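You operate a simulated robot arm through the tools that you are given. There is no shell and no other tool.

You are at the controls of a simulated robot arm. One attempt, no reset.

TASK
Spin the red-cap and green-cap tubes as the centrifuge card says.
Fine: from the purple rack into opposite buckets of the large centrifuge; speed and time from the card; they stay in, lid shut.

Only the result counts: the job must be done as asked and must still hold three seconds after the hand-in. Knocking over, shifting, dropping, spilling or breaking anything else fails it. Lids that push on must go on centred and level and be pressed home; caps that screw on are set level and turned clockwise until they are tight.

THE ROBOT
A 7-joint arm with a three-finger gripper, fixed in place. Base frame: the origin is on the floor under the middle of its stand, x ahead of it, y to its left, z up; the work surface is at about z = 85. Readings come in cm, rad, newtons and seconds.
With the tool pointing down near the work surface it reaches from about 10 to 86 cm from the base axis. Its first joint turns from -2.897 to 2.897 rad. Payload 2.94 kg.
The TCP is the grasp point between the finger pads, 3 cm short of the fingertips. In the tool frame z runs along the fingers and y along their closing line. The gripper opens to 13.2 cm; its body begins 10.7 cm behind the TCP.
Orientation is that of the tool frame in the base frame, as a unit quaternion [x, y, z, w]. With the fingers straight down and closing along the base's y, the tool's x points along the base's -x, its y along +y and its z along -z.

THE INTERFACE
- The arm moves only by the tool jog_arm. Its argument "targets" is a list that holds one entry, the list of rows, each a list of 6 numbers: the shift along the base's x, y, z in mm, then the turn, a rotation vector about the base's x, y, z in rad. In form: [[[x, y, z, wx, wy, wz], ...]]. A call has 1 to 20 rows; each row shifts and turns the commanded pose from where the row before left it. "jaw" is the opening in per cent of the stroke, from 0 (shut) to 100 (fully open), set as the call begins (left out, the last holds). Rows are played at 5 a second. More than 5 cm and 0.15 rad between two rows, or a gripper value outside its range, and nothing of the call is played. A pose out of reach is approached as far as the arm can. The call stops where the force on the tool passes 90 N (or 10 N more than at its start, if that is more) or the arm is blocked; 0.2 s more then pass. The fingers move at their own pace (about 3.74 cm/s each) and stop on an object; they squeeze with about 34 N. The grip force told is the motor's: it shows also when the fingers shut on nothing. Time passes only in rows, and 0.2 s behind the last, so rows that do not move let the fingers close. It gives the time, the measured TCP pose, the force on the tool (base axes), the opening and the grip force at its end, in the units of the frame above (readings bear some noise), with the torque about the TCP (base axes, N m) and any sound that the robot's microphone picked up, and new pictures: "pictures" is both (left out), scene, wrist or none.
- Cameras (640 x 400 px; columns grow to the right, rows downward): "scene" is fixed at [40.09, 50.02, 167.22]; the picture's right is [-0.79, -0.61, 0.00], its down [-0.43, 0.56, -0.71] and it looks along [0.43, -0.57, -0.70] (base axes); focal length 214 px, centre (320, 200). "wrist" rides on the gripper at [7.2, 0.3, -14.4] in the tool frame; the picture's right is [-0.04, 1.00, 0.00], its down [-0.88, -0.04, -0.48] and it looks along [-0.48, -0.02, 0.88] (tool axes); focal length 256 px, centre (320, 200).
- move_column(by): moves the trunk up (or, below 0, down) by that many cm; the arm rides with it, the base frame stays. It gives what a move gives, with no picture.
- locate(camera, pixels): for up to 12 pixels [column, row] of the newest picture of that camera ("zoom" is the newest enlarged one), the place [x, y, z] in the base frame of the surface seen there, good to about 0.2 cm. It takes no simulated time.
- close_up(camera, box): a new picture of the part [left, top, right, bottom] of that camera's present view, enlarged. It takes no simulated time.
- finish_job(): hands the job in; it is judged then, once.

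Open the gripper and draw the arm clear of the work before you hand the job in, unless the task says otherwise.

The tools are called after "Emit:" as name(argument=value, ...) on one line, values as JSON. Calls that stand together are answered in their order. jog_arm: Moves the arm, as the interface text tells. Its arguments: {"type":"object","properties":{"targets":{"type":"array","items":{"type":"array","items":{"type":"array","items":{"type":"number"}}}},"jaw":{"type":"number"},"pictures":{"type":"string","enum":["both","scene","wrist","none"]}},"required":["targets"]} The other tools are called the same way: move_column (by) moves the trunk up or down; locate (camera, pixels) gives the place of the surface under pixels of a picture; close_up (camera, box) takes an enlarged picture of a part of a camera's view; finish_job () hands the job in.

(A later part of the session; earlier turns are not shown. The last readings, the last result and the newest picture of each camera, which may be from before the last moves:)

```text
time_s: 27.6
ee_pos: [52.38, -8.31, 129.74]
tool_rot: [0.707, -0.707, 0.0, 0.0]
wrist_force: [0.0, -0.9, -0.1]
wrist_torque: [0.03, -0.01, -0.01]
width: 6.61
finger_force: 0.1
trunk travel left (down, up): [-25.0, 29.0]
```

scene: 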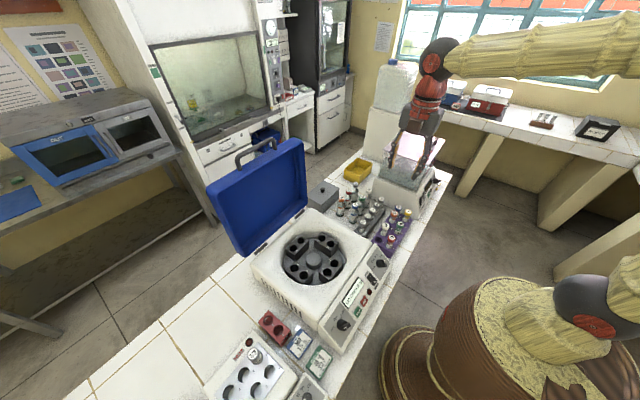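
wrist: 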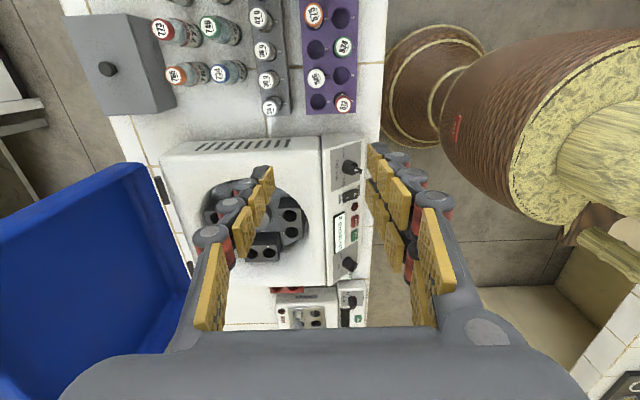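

The rack is visible at wrist (330,60). I zoom in to see the tubes and measure heights.

Emit:
close_up(camera="wrist", box=[230, 0, 400, 130])

Emit:
locate(camera="wrist", pixels=[[342, 103], [343, 46], [316, 77], [314, 14], [330, 90], [330, 60], [330, 32], [309, 50], [353, 60], [353, 110], [265, 78], [370, 100]])

Emit:
close_up(camera="scene", box=[365, 190, 425, 265])

```text
3.08 times, centred on (315, 65) of wrist
```

zoom: 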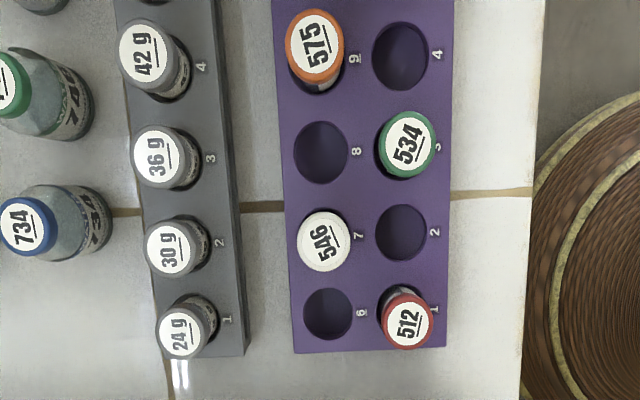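

```text
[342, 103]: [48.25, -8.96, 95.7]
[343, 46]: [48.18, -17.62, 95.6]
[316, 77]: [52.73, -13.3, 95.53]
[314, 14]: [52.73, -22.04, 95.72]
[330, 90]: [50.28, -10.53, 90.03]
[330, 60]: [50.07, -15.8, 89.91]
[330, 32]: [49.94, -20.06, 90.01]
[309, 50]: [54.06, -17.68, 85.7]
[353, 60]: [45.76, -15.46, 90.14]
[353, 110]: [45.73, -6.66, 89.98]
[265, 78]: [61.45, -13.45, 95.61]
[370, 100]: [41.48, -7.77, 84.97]
```

```text
5.33 times, centred on (395, 228) of scene
```

zoom: 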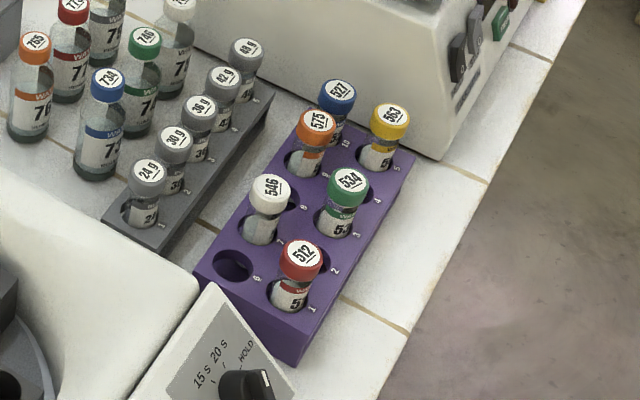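

Cap tops are at z≈95.7 and the rack top at z≈90. I refine the red and green cap centres from the zoomed pictures.

Emit:
locate(camera="zoom", pixels=[[301, 257], [284, 258], [319, 258], [301, 243], [301, 272], [347, 185], [330, 186], [366, 186], [347, 171], [347, 200]])

Emit:
locate(camera="wrist", pixels=[[343.5, 104.5], [336.5, 104.5], [350.5, 104.5], [343.5, 97.5], [343.5, 111], [343.5, 47], [336, 47], [351, 47], [343.5, 39], [343.5, 54]])

```text
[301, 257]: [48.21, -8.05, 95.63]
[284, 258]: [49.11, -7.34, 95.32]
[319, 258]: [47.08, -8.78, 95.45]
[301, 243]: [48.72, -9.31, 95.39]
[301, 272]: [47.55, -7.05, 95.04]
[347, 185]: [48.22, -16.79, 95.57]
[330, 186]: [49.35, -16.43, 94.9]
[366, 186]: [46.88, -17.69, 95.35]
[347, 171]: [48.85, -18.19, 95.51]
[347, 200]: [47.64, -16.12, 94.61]
```

```text
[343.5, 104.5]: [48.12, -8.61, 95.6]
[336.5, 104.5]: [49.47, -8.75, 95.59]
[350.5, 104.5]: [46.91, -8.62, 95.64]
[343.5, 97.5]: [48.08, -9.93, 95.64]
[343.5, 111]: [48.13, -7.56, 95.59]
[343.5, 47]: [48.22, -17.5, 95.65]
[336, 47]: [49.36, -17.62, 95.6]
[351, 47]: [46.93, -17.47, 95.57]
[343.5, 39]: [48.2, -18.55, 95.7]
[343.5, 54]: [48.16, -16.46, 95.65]
```

Red cap centre ≈ (48.15,−8.5), green ≈ (48.2,−17.4). I go above the red cap with the jaw at 40 %.

Emit:
jog_arm(targets=[[[-10.5, -0.5, 0, 0, 0, 0], [-10.5, -0.5, -20, 0, 0, 0], [-10.5, -0.5, -40, 0, 0, 0], [-10.5, -0.4, -45, 0, 0, 0], [0, 0, -45, 0, 0, 0], [0, 0, -45, 0, 0, 0], [0, 0, -45, 0, 0, 0], [0, 0, -45, 0, 0, 0], [0, 0, 0, 0, 0, 0]]], jaw=40)

```text
time_s: 29.6
ee_pos: [48.03, -8.42, 101.3]
tool_rot: [0.707, -0.707, -0.001, 0.0]
wrist_force: [0.2, -0.3, 0.3]
wrist_torque: [-0.02, 0.04, -0.04]
width: 5.3
finger_force: 0.0
trunk travel left (down, up): [-25.0, 29.0]
```

scene: 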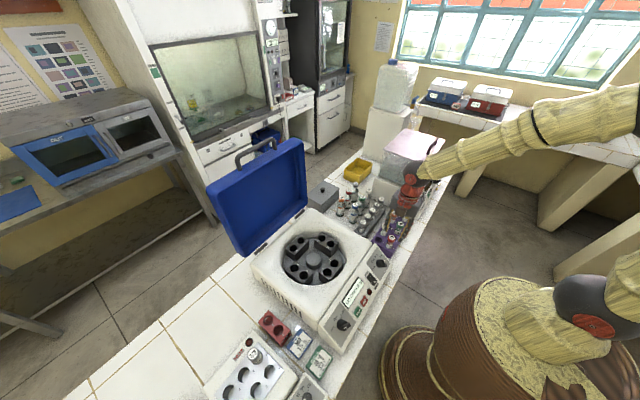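
wrist: 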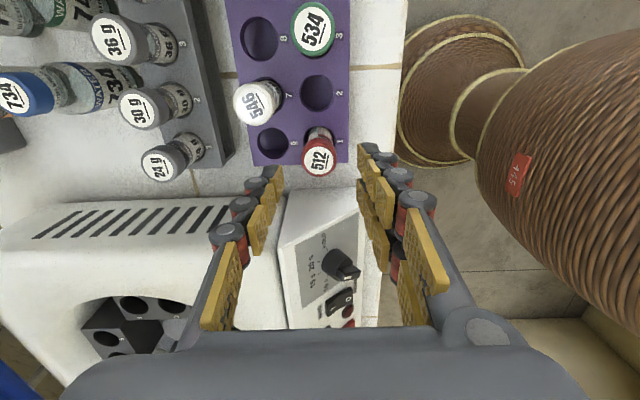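

The red cap shows at wrist (319,160) between the fingertips. I check its position and the clearance before descending.

Emit:
locate(camera="wrist", pixels=[[319, 160], [303, 160], [336, 160], [319, 147], [319, 174], [315, 30], [272, 170], [366, 155], [259, 100]])

Emit:
close_up(camera="wrist", box=[240, 100, 400, 200])

```text
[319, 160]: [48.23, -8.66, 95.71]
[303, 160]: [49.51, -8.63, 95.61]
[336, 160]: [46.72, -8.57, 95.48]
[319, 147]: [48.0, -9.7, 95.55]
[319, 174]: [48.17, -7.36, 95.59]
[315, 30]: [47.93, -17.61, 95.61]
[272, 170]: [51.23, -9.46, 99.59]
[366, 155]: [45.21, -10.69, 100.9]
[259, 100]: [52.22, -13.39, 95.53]
```

```text
4.00 times, centred on (320, 150) of wrist
```

zoom: 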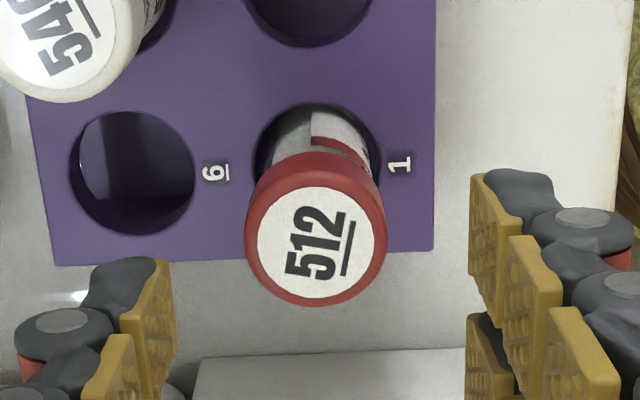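

Cap centre (48.1,−8.55) matches the TCP. I descend 5.9 cm so the pads surround the cap.

Emit:
jog_arm(targets=[[[1, -1, -20, 0, 0, 0], [0, 0, -20, 0, 0, 0], [0, 0, -19, 0, 0, 0], [0, 0, 0, 0, 0, 0]]])

```text
time_s: 30.6
ee_pos: [48.25, -8.38, 95.69]
tool_rot: [-0.707, 0.707, -0.001, 0.0]
wrist_force: [0.5, 0.0, -1.2]
wrist_torque: [0.01, 0.0, 0.02]
width: 5.28
finger_force: 0.2
trunk travel left (down, up): [-25.0, 29.0]
```

scene: 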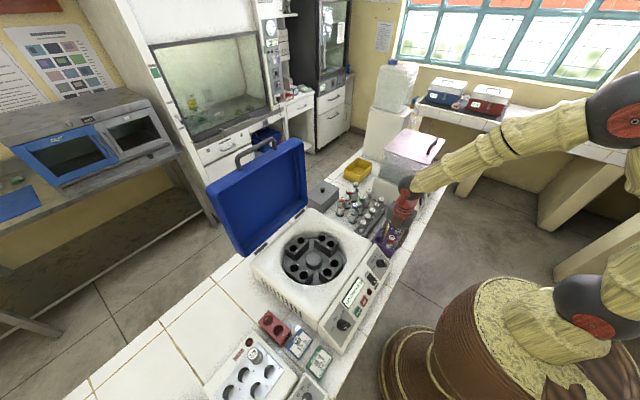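
wrist: 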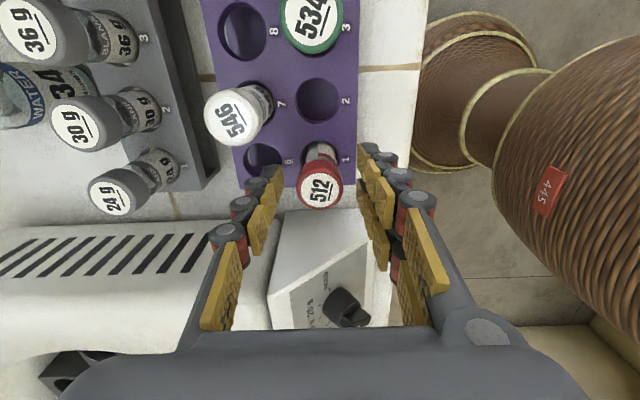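

Fingers flank the red cap. I close the jaw on it.

Emit:
jog_arm(targets=[[[0, 0, 0, 0, 0, 0], [0, 0, 0, 0, 0, 0], [0, 0, 0, 0, 0, 0], [0, 0, 0, 0, 0, 0], [0, 0, 0, 0, 0, 0]]], jaw=0)

```text
time_s: 31.8
ee_pos: [48.13, -8.28, 95.6]
tool_rot: [-0.707, 0.708, 0.0, 0.0]
wrist_force: [-0.5, -0.9, 0.1]
wrist_torque: [0.0, 0.0, 0.01]
width: 2.72
finger_force: 34.4
trunk travel left (down, up): [-25.0, 29.0]
```

scene: 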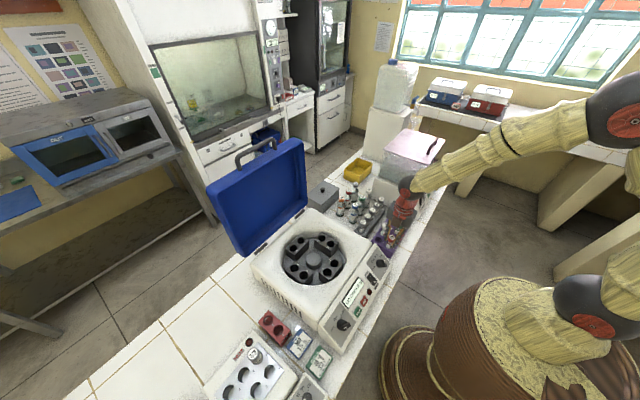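
wrist: 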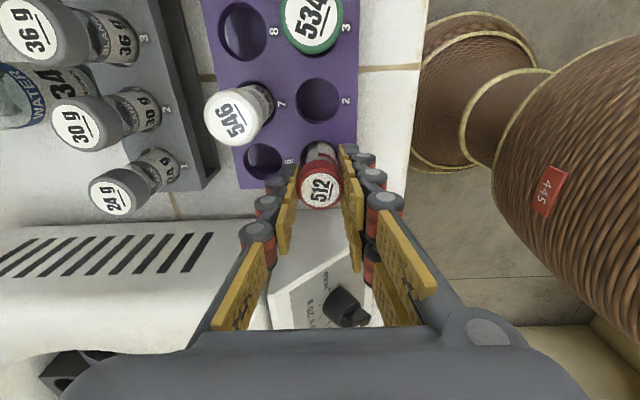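

The cap is gripped (2.7 cm, 34 N). I lift straight up about 15 cm.

Emit:
jog_arm(targets=[[[0, 0, 10, 0, 0, 0], [0, 0, 20, 0, 0, 0], [0, 0, 30, 0, 0, 0], [0, 0, 30, 0, 0, 0], [0, 0, 30, 0, 0, 0], [0, 0, 30, 0, 0, 0], [0, 0, 0, 0, 0, 0], [0, 0, 0, 0, 0, 0]]])

```text
time_s: 33.6
ee_pos: [48.3, -8.56, 110.64]
tool_rot: [-0.707, 0.707, 0.0, 0.0]
wrist_force: [0.5, 0.2, -1.1]
wrist_torque: [0.0, 0.0, 0.01]
width: 2.71
finger_force: 33.9
trunk travel left (down, up): [-25.0, 29.0]
```

scene: 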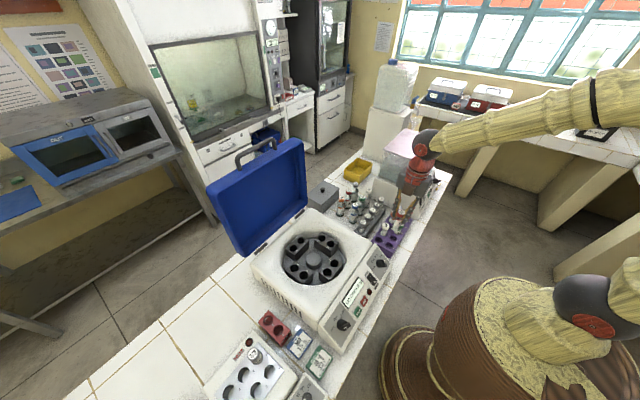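
wrist: 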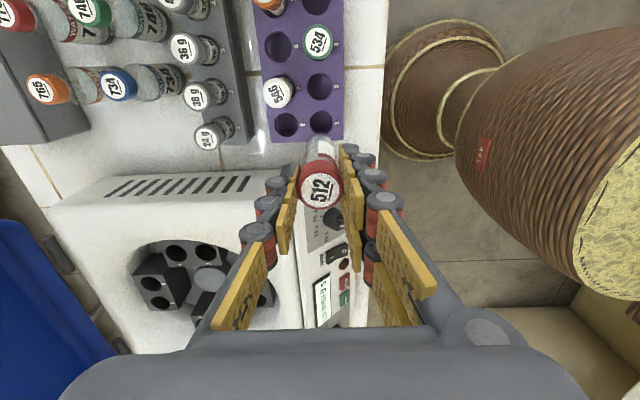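

The red tube is lifted, slot 1 is empty. I zoom in to measure the tube's length and tilt.

Emit:
close_up(camera="scene", box=[370, 180, 440, 260])

Emit:
close_up(camera="wrist", box=[250, 110, 390, 220])

```text
5.00 times, centred on (405, 220) of scene
```

zoom: 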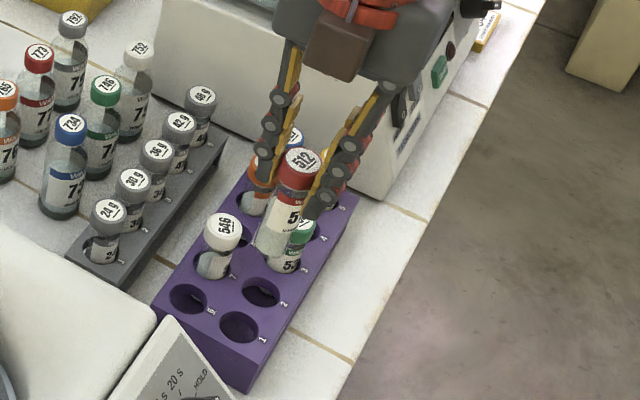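

```text
3.64 times, centred on (320, 165) of wrist
```

zoom: 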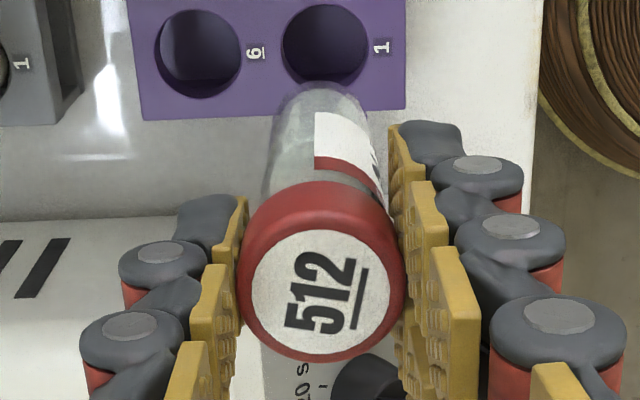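

I locate the tube's bottom and cap in the scene view, and the bucket hole depths.

Emit:
locate(camera="scene", pixels=[[395.4, 230], [395, 228], [396, 226], [398, 221], [401, 211], [399, 217]])

Emit:
close_up(camera="scene", box=[275, 225, 355, 295])

```text
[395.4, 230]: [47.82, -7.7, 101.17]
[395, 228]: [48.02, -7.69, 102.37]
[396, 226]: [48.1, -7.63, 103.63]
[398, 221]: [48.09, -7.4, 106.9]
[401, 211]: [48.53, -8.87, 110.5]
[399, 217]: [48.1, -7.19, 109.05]
```

```text
5.71 times, centred on (315, 260) of scene
```

zoom: 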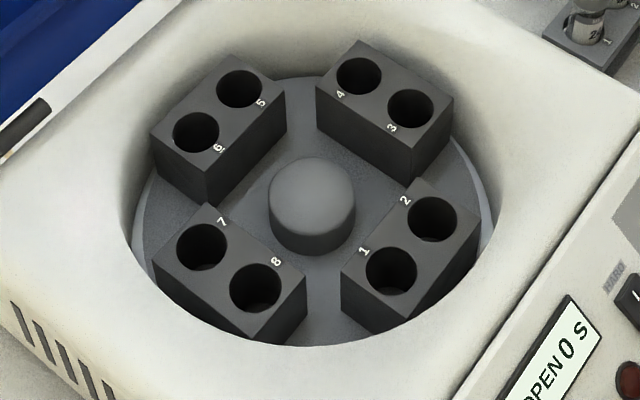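

Tube length is about 10 cm. Now I measure rims of holes 3 and 7 on the zoomed rotor picture.

Emit:
locate(camera="zoom", pixels=[[384, 108], [437, 108], [410, 86], [410, 131], [410, 112], [173, 246], [231, 246], [202, 219], [202, 274], [202, 250], [210, 262], [415, 118]])

Emit:
locate(camera="zoom", pixels=[[332, 77], [385, 77], [358, 55], [358, 99], [225, 288], [285, 288], [255, 262], [255, 316], [312, 190], [100, 300], [500, 100], [400, 330]])

```text
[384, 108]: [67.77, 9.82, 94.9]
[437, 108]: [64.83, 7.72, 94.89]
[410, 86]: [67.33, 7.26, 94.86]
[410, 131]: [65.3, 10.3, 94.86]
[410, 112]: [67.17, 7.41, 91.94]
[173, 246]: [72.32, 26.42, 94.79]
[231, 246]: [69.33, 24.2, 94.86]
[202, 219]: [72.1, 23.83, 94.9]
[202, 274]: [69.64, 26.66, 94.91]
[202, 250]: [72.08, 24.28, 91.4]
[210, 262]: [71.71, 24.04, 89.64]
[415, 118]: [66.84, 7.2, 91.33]
```

```text
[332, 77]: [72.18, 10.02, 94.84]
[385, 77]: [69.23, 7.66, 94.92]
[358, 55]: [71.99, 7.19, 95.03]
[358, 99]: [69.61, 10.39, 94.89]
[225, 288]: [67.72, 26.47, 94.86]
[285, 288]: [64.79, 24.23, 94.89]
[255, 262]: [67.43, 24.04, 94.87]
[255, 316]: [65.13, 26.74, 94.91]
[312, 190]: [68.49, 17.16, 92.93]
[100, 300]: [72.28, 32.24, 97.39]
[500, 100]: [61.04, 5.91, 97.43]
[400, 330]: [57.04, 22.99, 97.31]
```

Hole 3 centre ≈ (66.3,8.8), hole 7 ≈ (70.85,25.3), bucket tops z≈94.9, bowl rim 97.4. I check where the cap sits relative to the TCP in y.

Emit:
locate(camera="wrist", pixels=[[320.5, 197], [320.5, 207], [320.5, 186], [320.5, 181], [303, 195], [339, 195], [318, 160], [314, 145], [318, 139]])

```text
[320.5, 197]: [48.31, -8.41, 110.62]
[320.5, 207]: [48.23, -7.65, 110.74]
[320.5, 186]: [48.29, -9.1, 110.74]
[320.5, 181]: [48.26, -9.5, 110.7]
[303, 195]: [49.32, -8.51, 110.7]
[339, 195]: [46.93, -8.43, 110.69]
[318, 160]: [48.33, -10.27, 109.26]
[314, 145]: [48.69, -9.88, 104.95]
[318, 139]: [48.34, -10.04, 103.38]
```

The tube is centred on the TCP. I carry it at z≈113 to above hole 3 at (66.3, 8.8).

Emit:
jog_arm(targets=[[[0, 0, 25, 0, 0, 0], [26, 25, 0, 0, 0, 0], [26, 25, 0, 0, 0, 0], [26, 25, 0, 0, 0, 0], [26, 25, 0, 0, 0, 0], [26, 25, 0, 0, 0, 0], [25, 24, 0, 0, 0, 0], [25, 24, 0, 0, 0, 0], [0, 0, 0, 0, 0, 0], [0, 0, 0, 0, 0, 0]]])

```text
time_s: 35.8
ee_pos: [66.13, 8.97, 112.94]
tool_rot: [0.708, -0.707, 0.001, 0.0]
wrist_force: [1.0, -0.1, 0.3]
wrist_torque: [0.02, 0.0, 0.0]
width: 2.75
finger_force: 34.0
trunk travel left (down, up): [-25.0, 29.0]
```

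scene: 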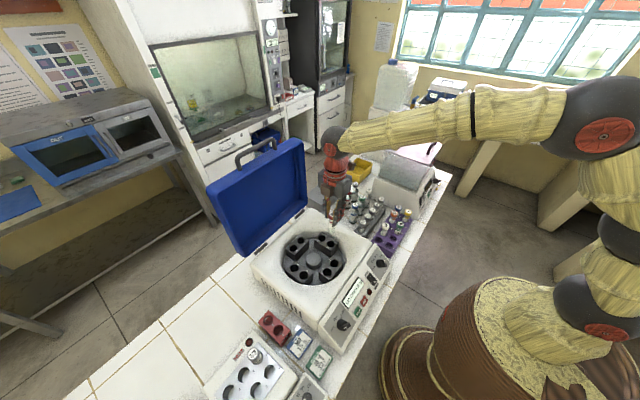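
wrist: 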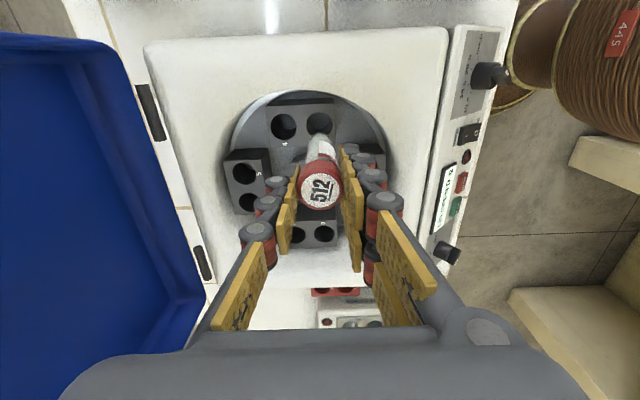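

Above hole 3 now. I zoom to check tube bottom against the hole.

Emit:
close_up(camera="wrist", box=[240, 80, 400, 230])

Emit:
close_up(camera="scene", box=[290, 180, 370, 270])

Emit:
locate(camera="wrist", pixels=[[304, 123], [334, 123], [319, 110], [320, 190], [303, 190], [338, 190], [320, 180], [320, 205], [319, 145]])

```text
2.67 times, centred on (320, 155) of wrist
```

zoom: 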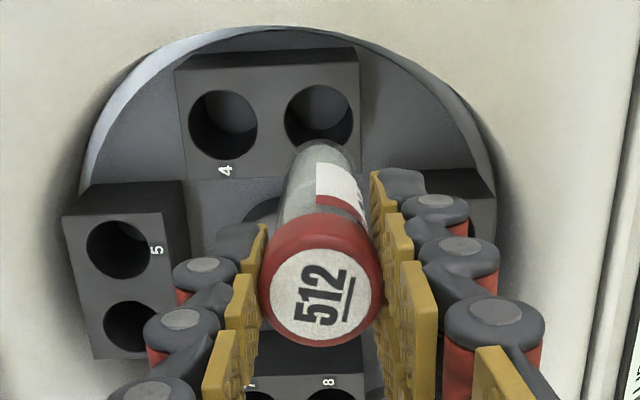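

```text
4.44 times, centred on (330, 225) of scene
```

zoom: 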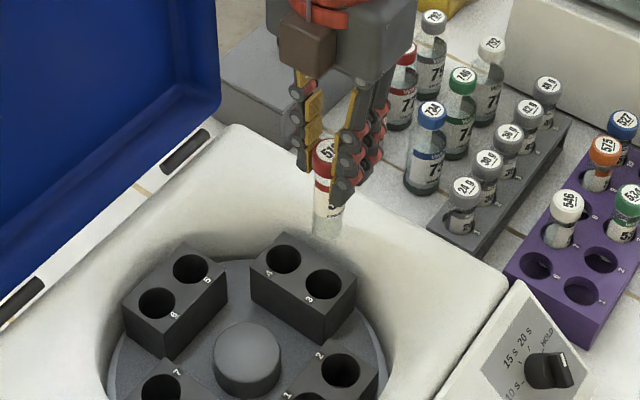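

```text
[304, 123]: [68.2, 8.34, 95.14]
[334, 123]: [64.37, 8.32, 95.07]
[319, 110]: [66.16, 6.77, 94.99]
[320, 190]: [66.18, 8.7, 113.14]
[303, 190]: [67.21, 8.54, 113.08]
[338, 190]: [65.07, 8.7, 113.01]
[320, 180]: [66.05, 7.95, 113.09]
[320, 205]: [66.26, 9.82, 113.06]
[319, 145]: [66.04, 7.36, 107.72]
```

Cap centre (66.15,8.75) matches hole centre (66.28,8.77). I descend to just above the hole and then into it.

Emit:
jog_arm(targets=[[[1, 0, -25, 0, 0, 0], [0, 0, -25, 0, 0, 0], [0, 0, -15, 0, 0, 0], [0, 0, -10, 0, 0, 0], [0, 0, -10, 0, 0, 0], [0, 0, 0, 0, 0, 0]]])

```text
time_s: 37.2
ee_pos: [66.2, 8.8, 104.64]
tool_rot: [0.707, -0.707, -0.001, 0.0]
wrist_force: [0.7, 0.5, -0.7]
wrist_torque: [0.02, 0.01, 0.04]
width: 2.7
finger_force: 34.0
trunk travel left (down, up): [-25.0, 29.0]
```

scene: 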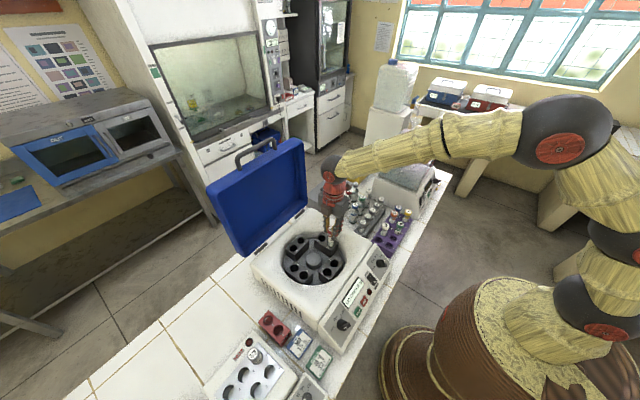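
wrist: 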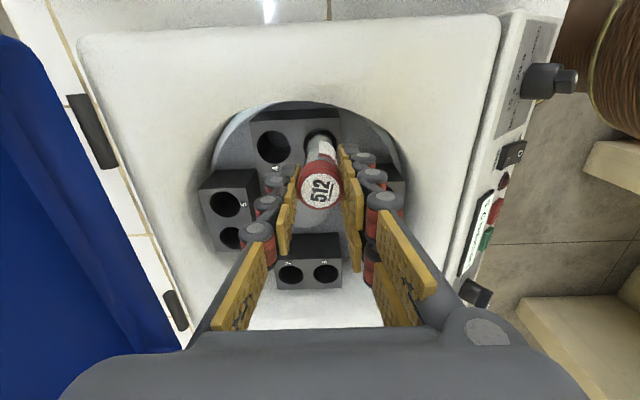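

Emit:
close_up(camera="scene", box=[295, 205, 365, 270])

Emit:
close_up(camera="wrist", box=[240, 100, 400, 210])

```text
6.15 times, centred on (330, 238) of scene
```

zoom: 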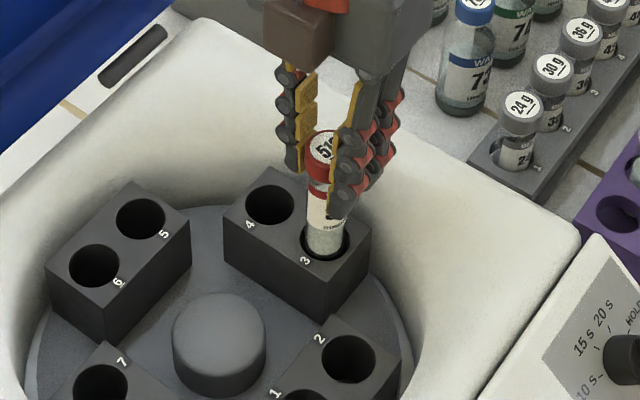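

```text
3.64 times, centred on (320, 155) of wrist
```

zoom: 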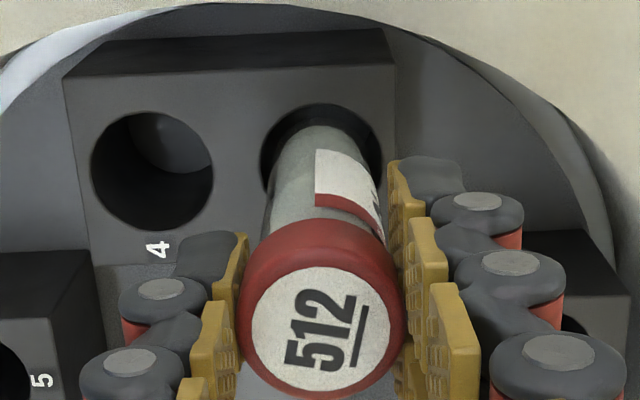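

The zoom shows the tube bottom entering hole 3, centred. I lower it another 4 cm slowly.

Emit:
jog_arm(targets=[[[0, 0, -8, 0, 0, 0], [0, 0, -8, 0, 0, 0], [0, 0, -8, 0, 0, 0], [0, 0, -8, 0, 0, 0], [0, 0, -6, 0, 0, 0], [0, 0, 0, 0, 0, 0]]], pictures="wrist")

```text
time_s: 38.6
ee_pos: [66.33, 8.78, 100.78]
tool_rot: [-0.707, 0.707, 0.0, 0.0]
wrist_force: [-0.1, 0.9, -2.1]
wrist_torque: [0.0, 0.04, 0.01]
width: 2.71
finger_force: 34.3
trunk travel left (down, up): [-25.0, 29.0]
```

wrist: 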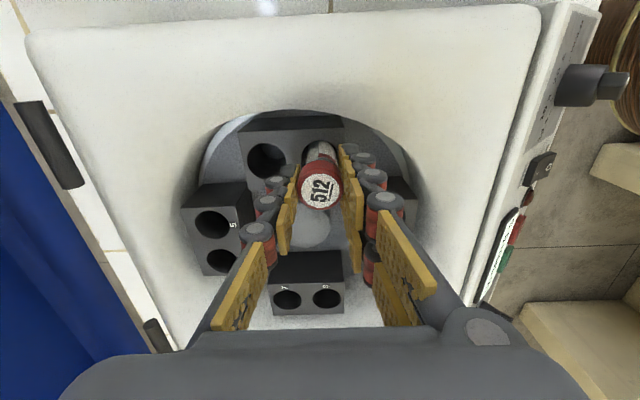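

No contact yet (force ~2 N). I lower in small steps looking for the hole bottom.

Emit:
jog_arm(targets=[[[0, 0, -4, 0, 0, 0], [0, 0, -4, 0, 0, 0], [0, 0, 0, 0, 0, 0]]], pictures="none")

```text
time_s: 39.4
ee_pos: [66.23, 8.89, 100.17]
tool_rot: [0.707, -0.707, 0.0, -0.001]
wrist_force: [0.5, 0.2, -2.6]
wrist_torque: [0.02, 0.02, 0.03]
width: 2.72
finger_force: 34.2
trunk travel left (down, up): [-25.0, 29.0]
```

Still light. Another 5 mm.

Emit:
jog_arm(targets=[[[0, 0, -3, 0, 0, 0], [0, 0, -2, 0, 0, 0], [0, 0, 0, 0, 0, 0]]], pictures="none")

```text
time_s: 40.2
ee_pos: [66.45, 8.72, 99.72]
tool_rot: [0.707, -0.707, 0.0, 0.0]
wrist_force: [0.4, 0.2, -0.5]
wrist_torque: [-0.02, -0.04, 0.01]
width: 2.68
finger_force: 34.2
trunk travel left (down, up): [-25.0, 29.0]
```

No contact at z≈99.6. I go 4 mm lower.

Emit:
jog_arm(targets=[[[0, 0, -2, 0, 0, 0], [0, 0, -2, 0, 0, 0], [0, 0, 0, 0, 0, 0]]])

```text
time_s: 41.0
ee_pos: [66.39, 8.87, 99.47]
tool_rot: [0.707, -0.707, 0.003, -0.002]
wrist_force: [-0.7, -3.3, 19.5]
wrist_torque: [-0.28, 0.13, -0.02]
width: 2.69
finger_force: 34.4
trunk travel left (down, up): [-25.0, 29.0]
```

scene: 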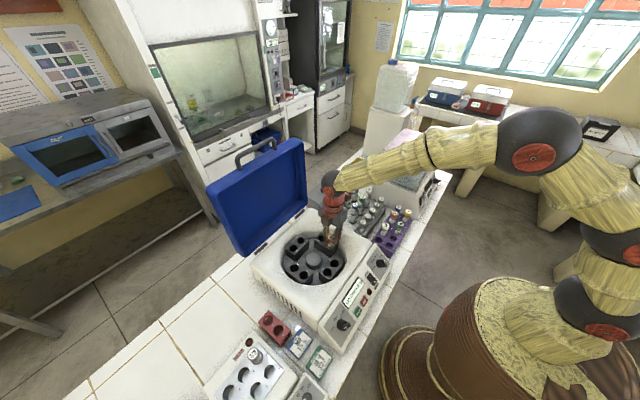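
wrist: 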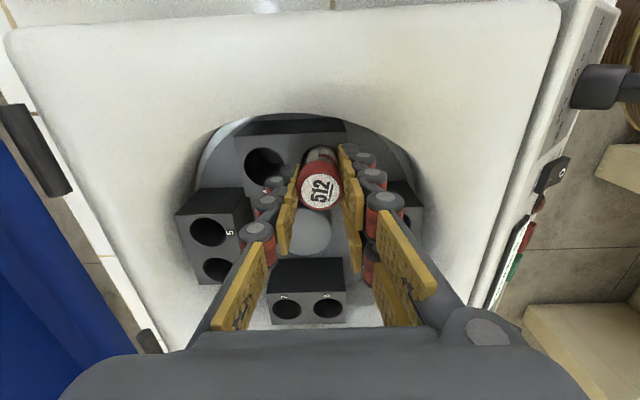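

Contact with 19.5 N at z≈99.4: the tube is on the bottom. I back off 1 mm and open the jaw to release.

Emit:
jog_arm(targets=[[[0, 0, 1, 0, 0, 0], [0, 0, 0, 0, 0, 0]]], pictures="none")

Emit:
jog_arm(targets=[[[0, 0, 0, 0, 0, 0], [0, 0, 0, 0, 0, 0], [0, 0, 0, 0, 0, 0], [0, 0, 0, 0, 0, 0]]], jaw=40)

```text
time_s: 41.6
ee_pos: [66.35, 8.78, 99.41]
tool_rot: [-0.707, 0.707, -0.002, 0.001]
wrist_force: [1.6, -2.5, 20.5]
wrist_torque: [-0.24, -0.16, 0.02]
width: 2.71
finger_force: 33.9
trunk travel left (down, up): [-25.0, 29.0]
```

```text
time_s: 42.6
ee_pos: [66.39, 8.8, 99.26]
tool_rot: [0.708, -0.707, 0.0, -0.001]
wrist_force: [1.0, -0.9, 0.2]
wrist_torque: [0.0, -0.01, 0.02]
width: 5.28
finger_force: 0.1
trunk travel left (down, up): [-25.0, 29.0]
```

scene: 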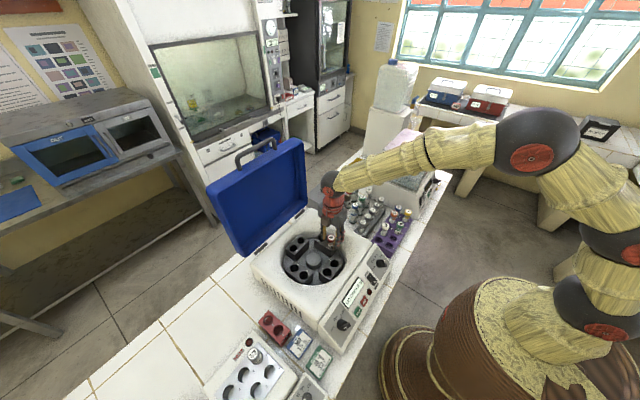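
wrist: 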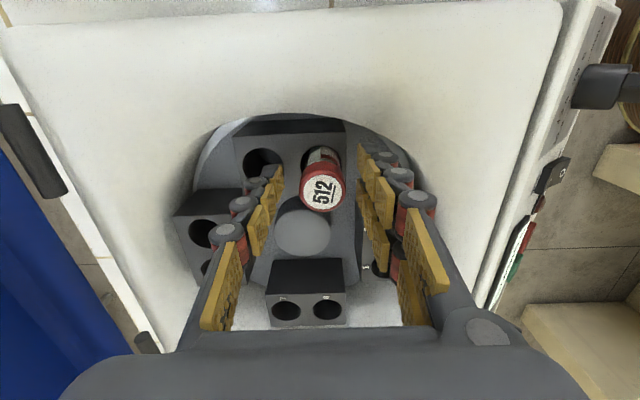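

Tube 512 stands in hole 3. I rise straight up and move back over the green cap at (48.2,−17.4).

Emit:
jog_arm(targets=[[[0, 0, 20, 0, 0, 0], [0, 0, 40, 0, 0, 0], [0, 0, 40, 0, 0, 0], [0, 0, 40, 0, 0, 0], [-26, -37, 0, 0, 0, 0], [-26, -37, 0, 0, 0, 0], [-26, -37, 0, 0, 0, 0], [-26, -37, 0, 0, 0, 0], [-26, -38, 0, 0, 0, 0], [-26, -38, 0, 0, 0, 0], [-26, -38, 0, 0, 0, 0], [0, 0, -40, 0, 0, 0], [0, 0, -40, 0, 0, 0], [0, 0, -40, 0, 0, 0], [0, 0, 0, 0, 0, 0]]])

```text
time_s: 45.8
ee_pos: [48.01, -17.42, 101.35]
tool_rot: [-0.707, 0.707, 0.0, 0.0]
wrist_force: [-0.7, -1.1, -1.2]
wrist_torque: [0.0, 0.04, 0.01]
width: 5.28
finger_force: 0.0
trunk travel left (down, up): [-25.0, 29.0]
```

scene: 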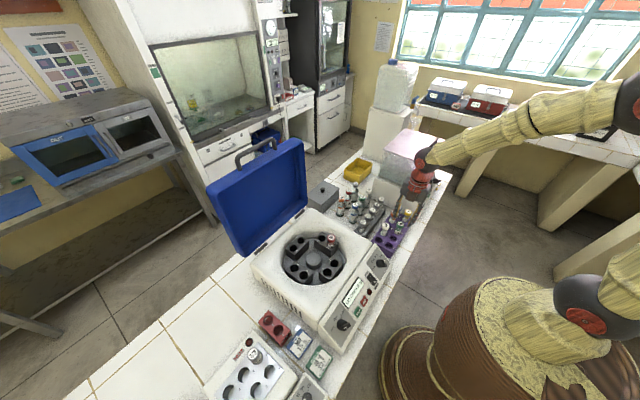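
wrist: 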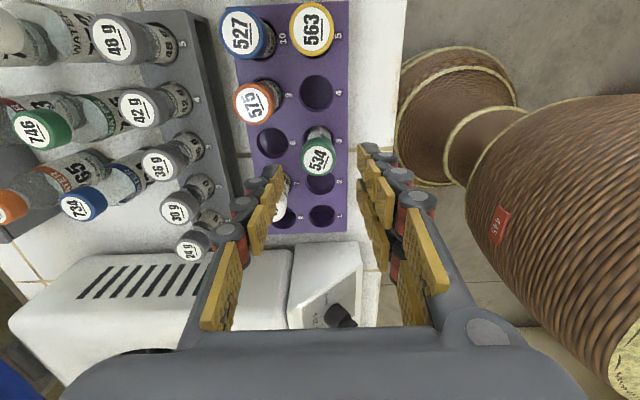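

Green cap at wrist (317,157) lies between fingers; red tube is in the rotor. I check the green cap centre and the neighbours' clearance.

Emit:
locate(camera="wrist", pixels=[[317, 158], [301, 158], [334, 158], [317, 145], [317, 172], [265, 195], [272, 180], [284, 185]])

Emit:
close_up(camera="wrist", box=[230, 90, 390, 250])

```text
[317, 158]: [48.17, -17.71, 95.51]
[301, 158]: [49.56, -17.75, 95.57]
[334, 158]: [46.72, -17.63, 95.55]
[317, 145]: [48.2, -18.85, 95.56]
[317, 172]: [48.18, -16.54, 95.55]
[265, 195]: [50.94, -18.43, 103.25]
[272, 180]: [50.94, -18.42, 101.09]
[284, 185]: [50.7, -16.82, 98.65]
```

```text
2.50 times, centred on (310, 170) of wrist
```

zoom: 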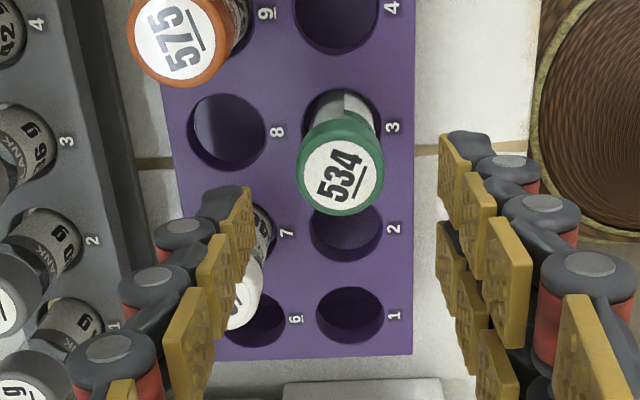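

Cap centre ≈ (48.15,−17.6), neighbours clear. I descend and then close.

Emit:
jog_arm(targets=[[[1, -1, -20, 0, 0, 0], [0, 0, -20, 0, 0, 0], [0, 0, -18, 0, 0, 0], [0, 0, 0, 0, 0, 0]]], pictures="wrist")

Emit:
jog_arm(targets=[[[0, 0, 0, 0, 0, 0], [0, 0, 0, 0, 0, 0], [0, 0, 0, 0, 0, 0], [0, 0, 0, 0, 0, 0], [0, 0, 0, 0, 0, 0]]], jaw=0)

```text
time_s: 46.8
ee_pos: [48.16, -17.48, 95.49]
tool_rot: [0.708, -0.707, 0.0, 0.0]
wrist_force: [0.9, 0.0, 0.1]
wrist_torque: [0.03, 0.01, 0.0]
width: 5.29
finger_force: 0.0
trunk travel left (down, up): [-25.0, 29.0]
```

wrist: 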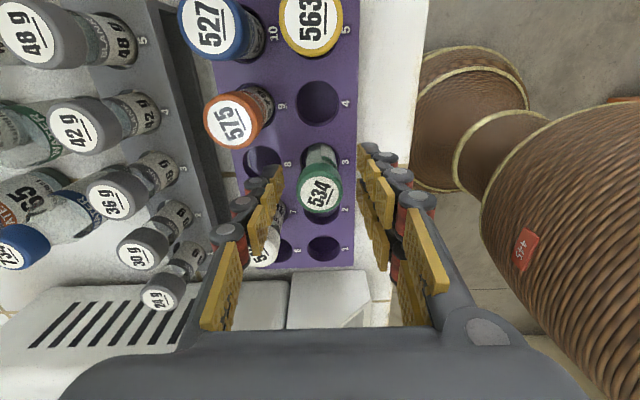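

```text
time_s: 48.0
ee_pos: [47.92, -17.59, 95.58]
tool_rot: [0.708, -0.707, 0.0, 0.0]
wrist_force: [0.0, 0.9, -0.3]
wrist_torque: [-0.01, 0.04, -0.01]
width: 2.71
finger_force: 34.1
trunk travel left (down, up): [-25.0, 29.0]
```

scene: 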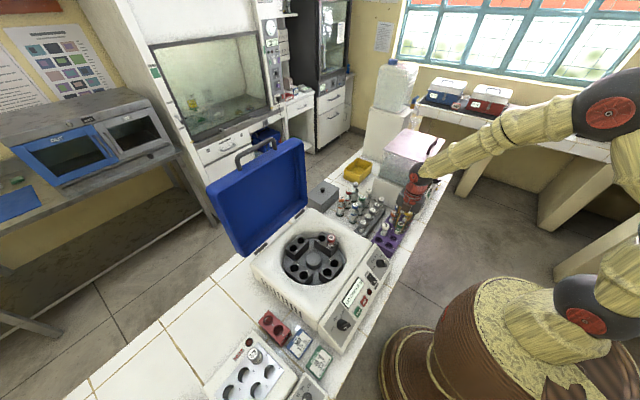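
wrist: 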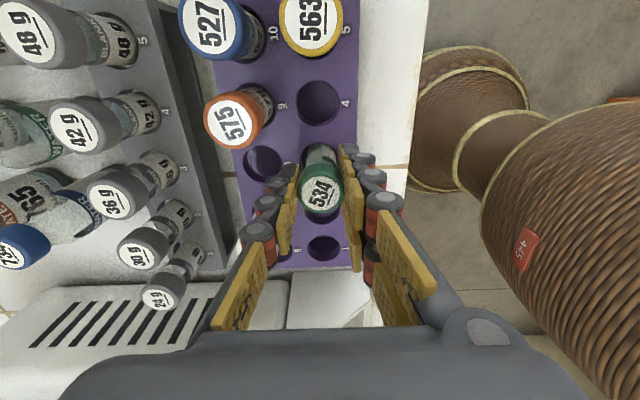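

Green cap gripped (2.7 cm, 34 N). I lift straight up to z≈113.

Emit:
jog_arm(targets=[[[0, 0, 10, 0, 0, 0], [0, 0, 20, 0, 0, 0], [0, 0, 30, 0, 0, 0], [0, 0, 30, 0, 0, 0], [0, 0, 30, 0, 0, 0], [0, 0, 30, 0, 0, 0], [0, 0, 25, 0, 0, 0], [0, 0, 0, 0, 0, 0], [0, 0, 0, 0, 0, 0]]])

```text
time_s: 50.0
ee_pos: [48.3, -17.37, 113.06]
tool_rot: [0.707, -0.707, 0.0, 0.0]
wrist_force: [0.7, -0.7, -1.1]
wrist_torque: [0.02, 0.03, 0.02]
width: 2.72
finger_force: 34.0
trunk travel left (down, up): [-25.0, 29.0]
```

scene: 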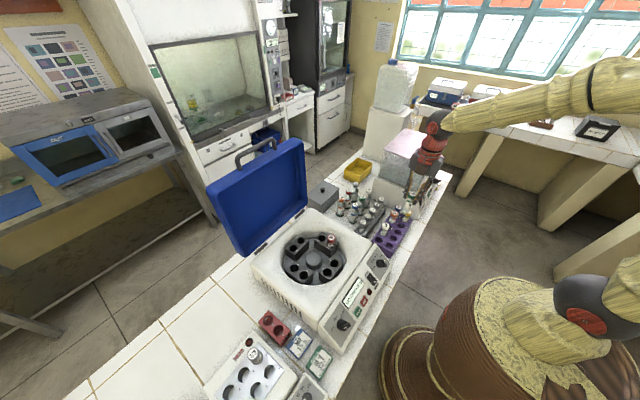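
wrist: 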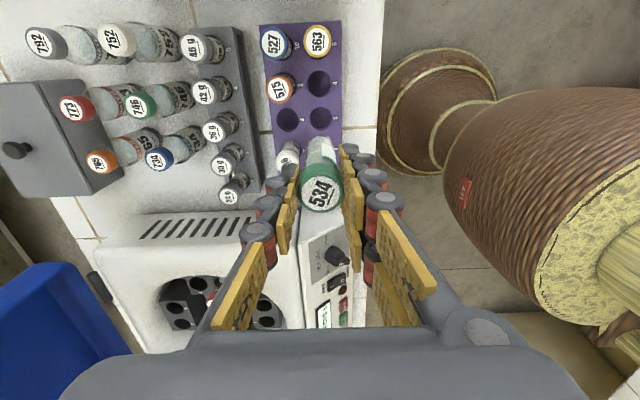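

Green tube lifted. I carry it at z≈115 toward hole 7 at (70.85, 25.3).

Emit:
jog_arm(targets=[[[0, 0, 20, 0, 0, 0], [20.6, 39, 0, 0, 0, 0], [20.6, 39, 0, 0, 0, 0], [20.6, 39, 0, 0, 0, 0], [20.6, 39, 0, 0, 0, 0], [20.6, 39, 0, 0, 0, 0], [20.6, 39, 0, 0, 0, 0], [20.6, 39, 0, 0, 0, 0], [20.6, 39, 0, 0, 0, 0], [20.6, 39, 0, 0, 0, 0], [20.6, 39, 0, 0, 0, 0], [20.6, 39, 0, 0, 0, 0], [0, 0, 0, 0, 0, 0], [0, 0, 0, 0, 0, 0]]])

```text
time_s: 53.0
ee_pos: [71.05, 25.08, 115.25]
tool_rot: [-0.707, 0.707, 0.0, -0.001]
wrist_force: [-0.2, -0.5, -0.2]
wrist_torque: [-0.01, -0.03, 0.01]
width: 2.67
finger_force: 34.1
trunk travel left (down, up): [-25.0, 29.0]
```

scene: 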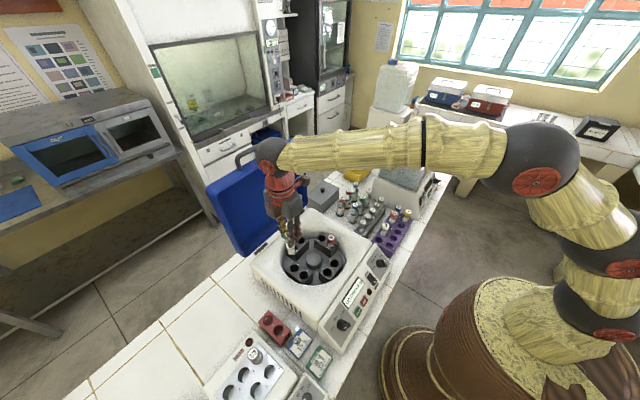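
wrist: 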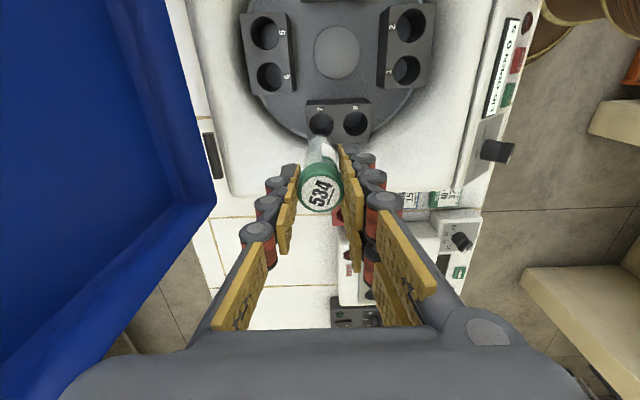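

Over hole 7 at wrist (321,123). I check alignment of the cap with the hole.

Emit:
close_up(camera="wrist", box=[240, 80, 400, 220])

Emit:
locate(camera="wrist", pixels=[[307.5, 123], [335, 123], [321, 111], [321, 134], [321, 188], [303, 188], [339, 188], [321, 178], [321, 204]])

```text
2.86 times, centred on (320, 150) of wrist
```

zoom: 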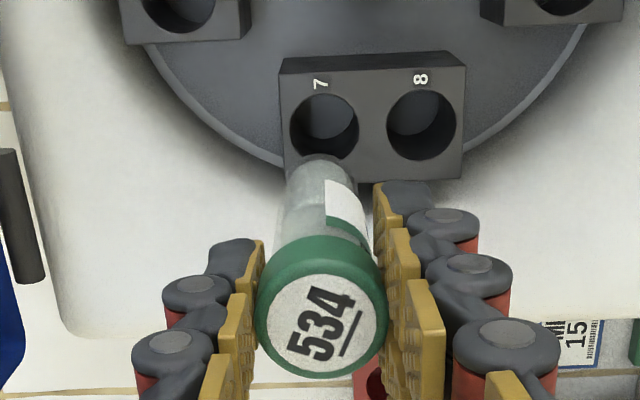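

```text
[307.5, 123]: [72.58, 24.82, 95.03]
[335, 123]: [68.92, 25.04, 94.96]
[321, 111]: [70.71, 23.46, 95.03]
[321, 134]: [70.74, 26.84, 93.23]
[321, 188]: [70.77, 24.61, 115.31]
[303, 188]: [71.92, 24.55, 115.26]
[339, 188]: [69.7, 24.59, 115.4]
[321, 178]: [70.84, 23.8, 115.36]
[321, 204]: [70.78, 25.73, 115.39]
```

Cap centre ≈ (70.8,24.95) and hole ≈ (70.8,25.25): I shift +2.5 mm in y while descending to the hole mouth.

Emit:
jog_arm(targets=[[[0, 2.5, -25, 0, 0, 0], [0, 0, -25, 0, 0, 0], [0, 0, -25, 0, 0, 0], [0, 0, -15, 0, 0, 0], [0, 0, -14, 0, 0, 0], [0, 0, 0, 0, 0, 0]]])

Emit:
close_up(camera="scene", box=[260, 200, 350, 280])

Emit:
close_up(camera="wrist", box=[240, 100, 400, 210])

```text
time_s: 54.4
ee_pos: [71.09, 25.53, 104.62]
tool_rot: [0.707, -0.707, 0.0, 0.0]
wrist_force: [-0.3, 0.1, 0.2]
wrist_torque: [-0.02, 0.11, 0.01]
width: 2.7
finger_force: 33.6
trunk travel left (down, up): [-25.0, 29.0]
```

scene: 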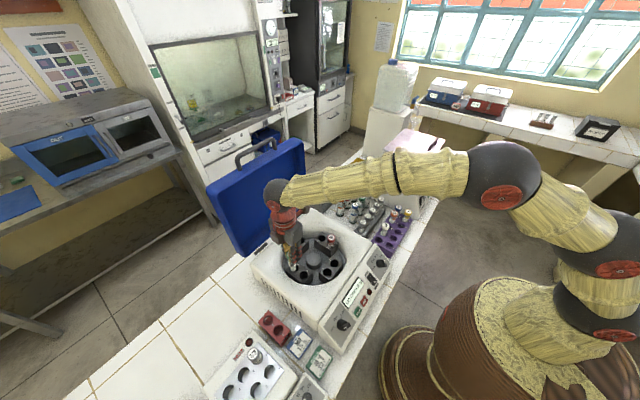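
wrist: 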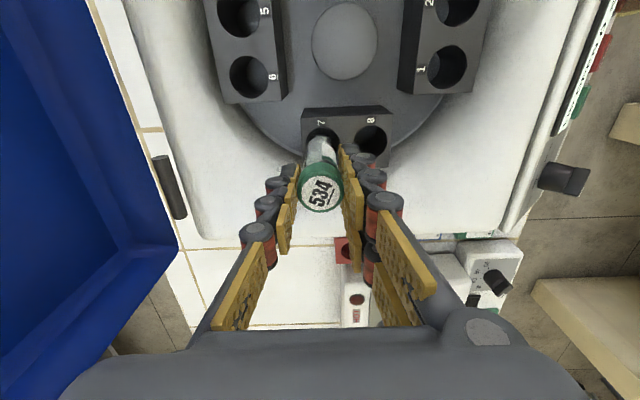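

```text
5.00 times, centred on (305, 240) of scene
```

zoom: 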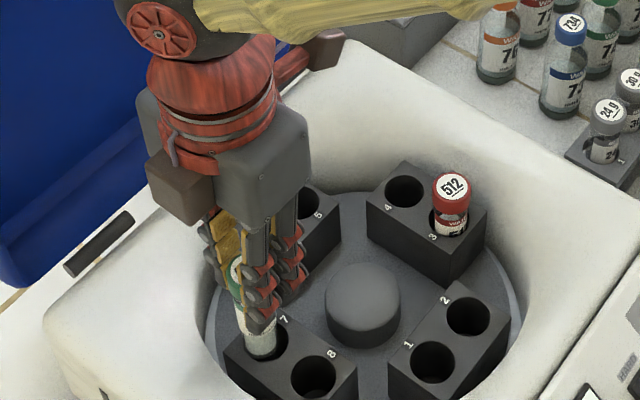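

```text
3.64 times, centred on (320, 155) of wrist
```

zoom: 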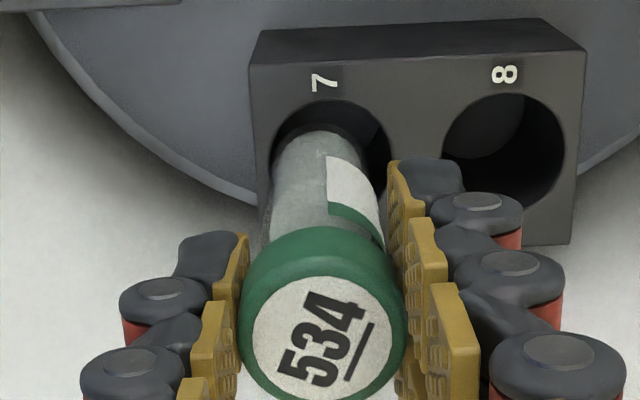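

The tube looks shifted toward +x (touching hole's left edge in the zoom) and slightly +y. I measure the hole rim and tube end precisely.

Emit:
locate(camera="zoom", pixels=[[330, 96], [264, 155], [394, 155], [325, 132], [290, 160], [320, 165], [365, 170], [320, 200], [282, 200], [244, 310], [402, 310], [323, 330]])

```text
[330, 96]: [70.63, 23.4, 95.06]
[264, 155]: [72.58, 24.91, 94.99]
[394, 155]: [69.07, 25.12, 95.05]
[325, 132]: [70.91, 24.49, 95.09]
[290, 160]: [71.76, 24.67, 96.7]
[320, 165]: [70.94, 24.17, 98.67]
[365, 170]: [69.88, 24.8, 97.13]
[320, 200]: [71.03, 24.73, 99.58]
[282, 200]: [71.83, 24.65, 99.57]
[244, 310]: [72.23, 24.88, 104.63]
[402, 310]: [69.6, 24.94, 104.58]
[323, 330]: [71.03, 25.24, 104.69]
```

Hole centre ≈ (70.8,25.2); tube centre ≈ (70.95,25.5). I shift (−1.5,−2.5) mm and lower 2 cm.

Emit:
jog_arm(targets=[[[-1.5, -2.5, 3, 0, 0, 0], [0, 0, -3, 0, 0, 0], [0, 0, -6, 0, 0, 0], [0, 0, -7, 0, 0, 0], [0, 0, -7, 0, 0, 0], [0, 0, 0, 0, 0, 0]]])

Emit:
close_up(camera="wrist", box=[240, 100, 400, 210])

```text
time_s: 55.8
ee_pos: [70.67, 25.43, 102.5]
tool_rot: [0.707, -0.707, 0.0, 0.0]
wrist_force: [0.9, -0.1, -0.2]
wrist_torque: [0.01, 0.04, 0.02]
width: 2.71
finger_force: 33.8
trunk travel left (down, up): [-25.0, 29.0]
```

scene: 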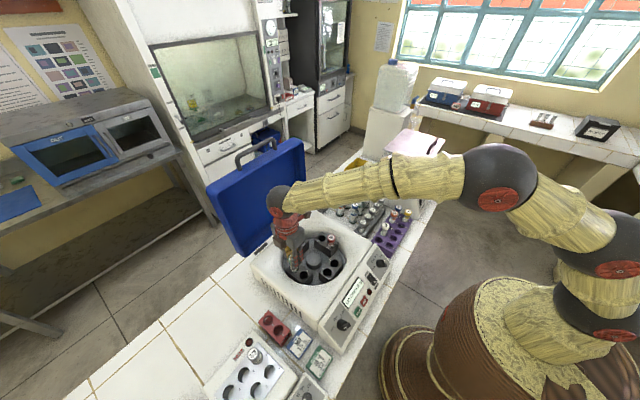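
wrist: 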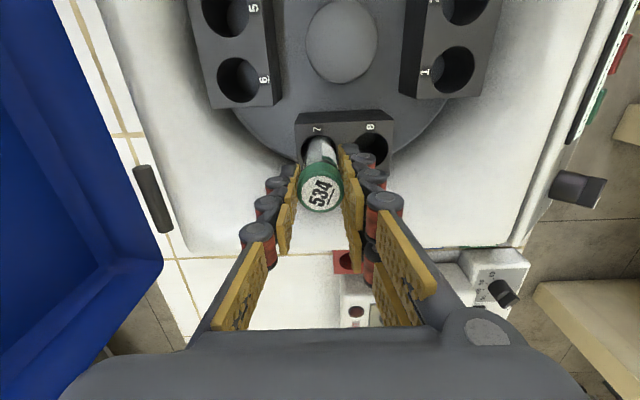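

```text
3.64 times, centred on (320, 155) of wrist
```

zoom: 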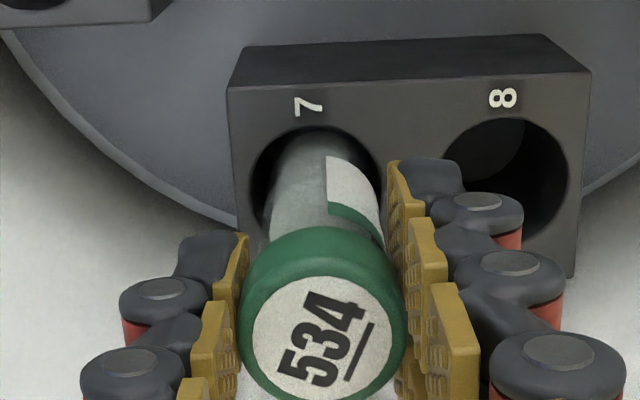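

The tube is inside the hole with gaps on both sides. I lower another 2.4 cm and then in small steps.

Emit:
jog_arm(targets=[[[0, 0, -7, 0, 0, 0], [0, 0, -7, 0, 0, 0], [0, 0, -6, 0, 0, 0], [0, 0, -4, 0, 0, 0], [0, 0, 0, 0, 0, 0]]], pictures="none")

Emit:
jog_arm(targets=[[[0, 0, -2, 0, 0, 0], [0, 0, 0, 0, 0, 0]]], pictures="none")

Emit:
jog_arm(targets=[[[0, 0, -2, 0, 0, 0], [0, 0, 0, 0, 0, 0]]], pictures="none")

```text
time_s: 57.0
ee_pos: [70.76, 25.27, 100.23]
tool_rot: [-0.707, 0.707, 0.0, 0.0]
wrist_force: [0.5, 0.2, -3.0]
wrist_torque: [-0.02, -0.01, -0.03]
width: 2.71
finger_force: 33.6
trunk travel left (down, up): [-25.0, 29.0]
```

```text
time_s: 57.6
ee_pos: [70.69, 25.38, 99.91]
tool_rot: [-0.707, 0.708, 0.0, 0.0]
wrist_force: [0.4, 0.2, -2.9]
wrist_torque: [0.01, -0.03, -0.02]
width: 2.7
finger_force: 34.3
trunk travel left (down, up): [-25.0, 29.0]
```

```text
time_s: 58.2
ee_pos: [70.78, 25.41, 99.79]
tool_rot: [0.707, -0.707, 0.001, 0.0]
wrist_force: [0.8, -0.5, -3.0]
wrist_torque: [-0.01, -0.01, 0.05]
width: 2.72
finger_force: 33.9
trunk travel left (down, up): [-25.0, 29.0]
```

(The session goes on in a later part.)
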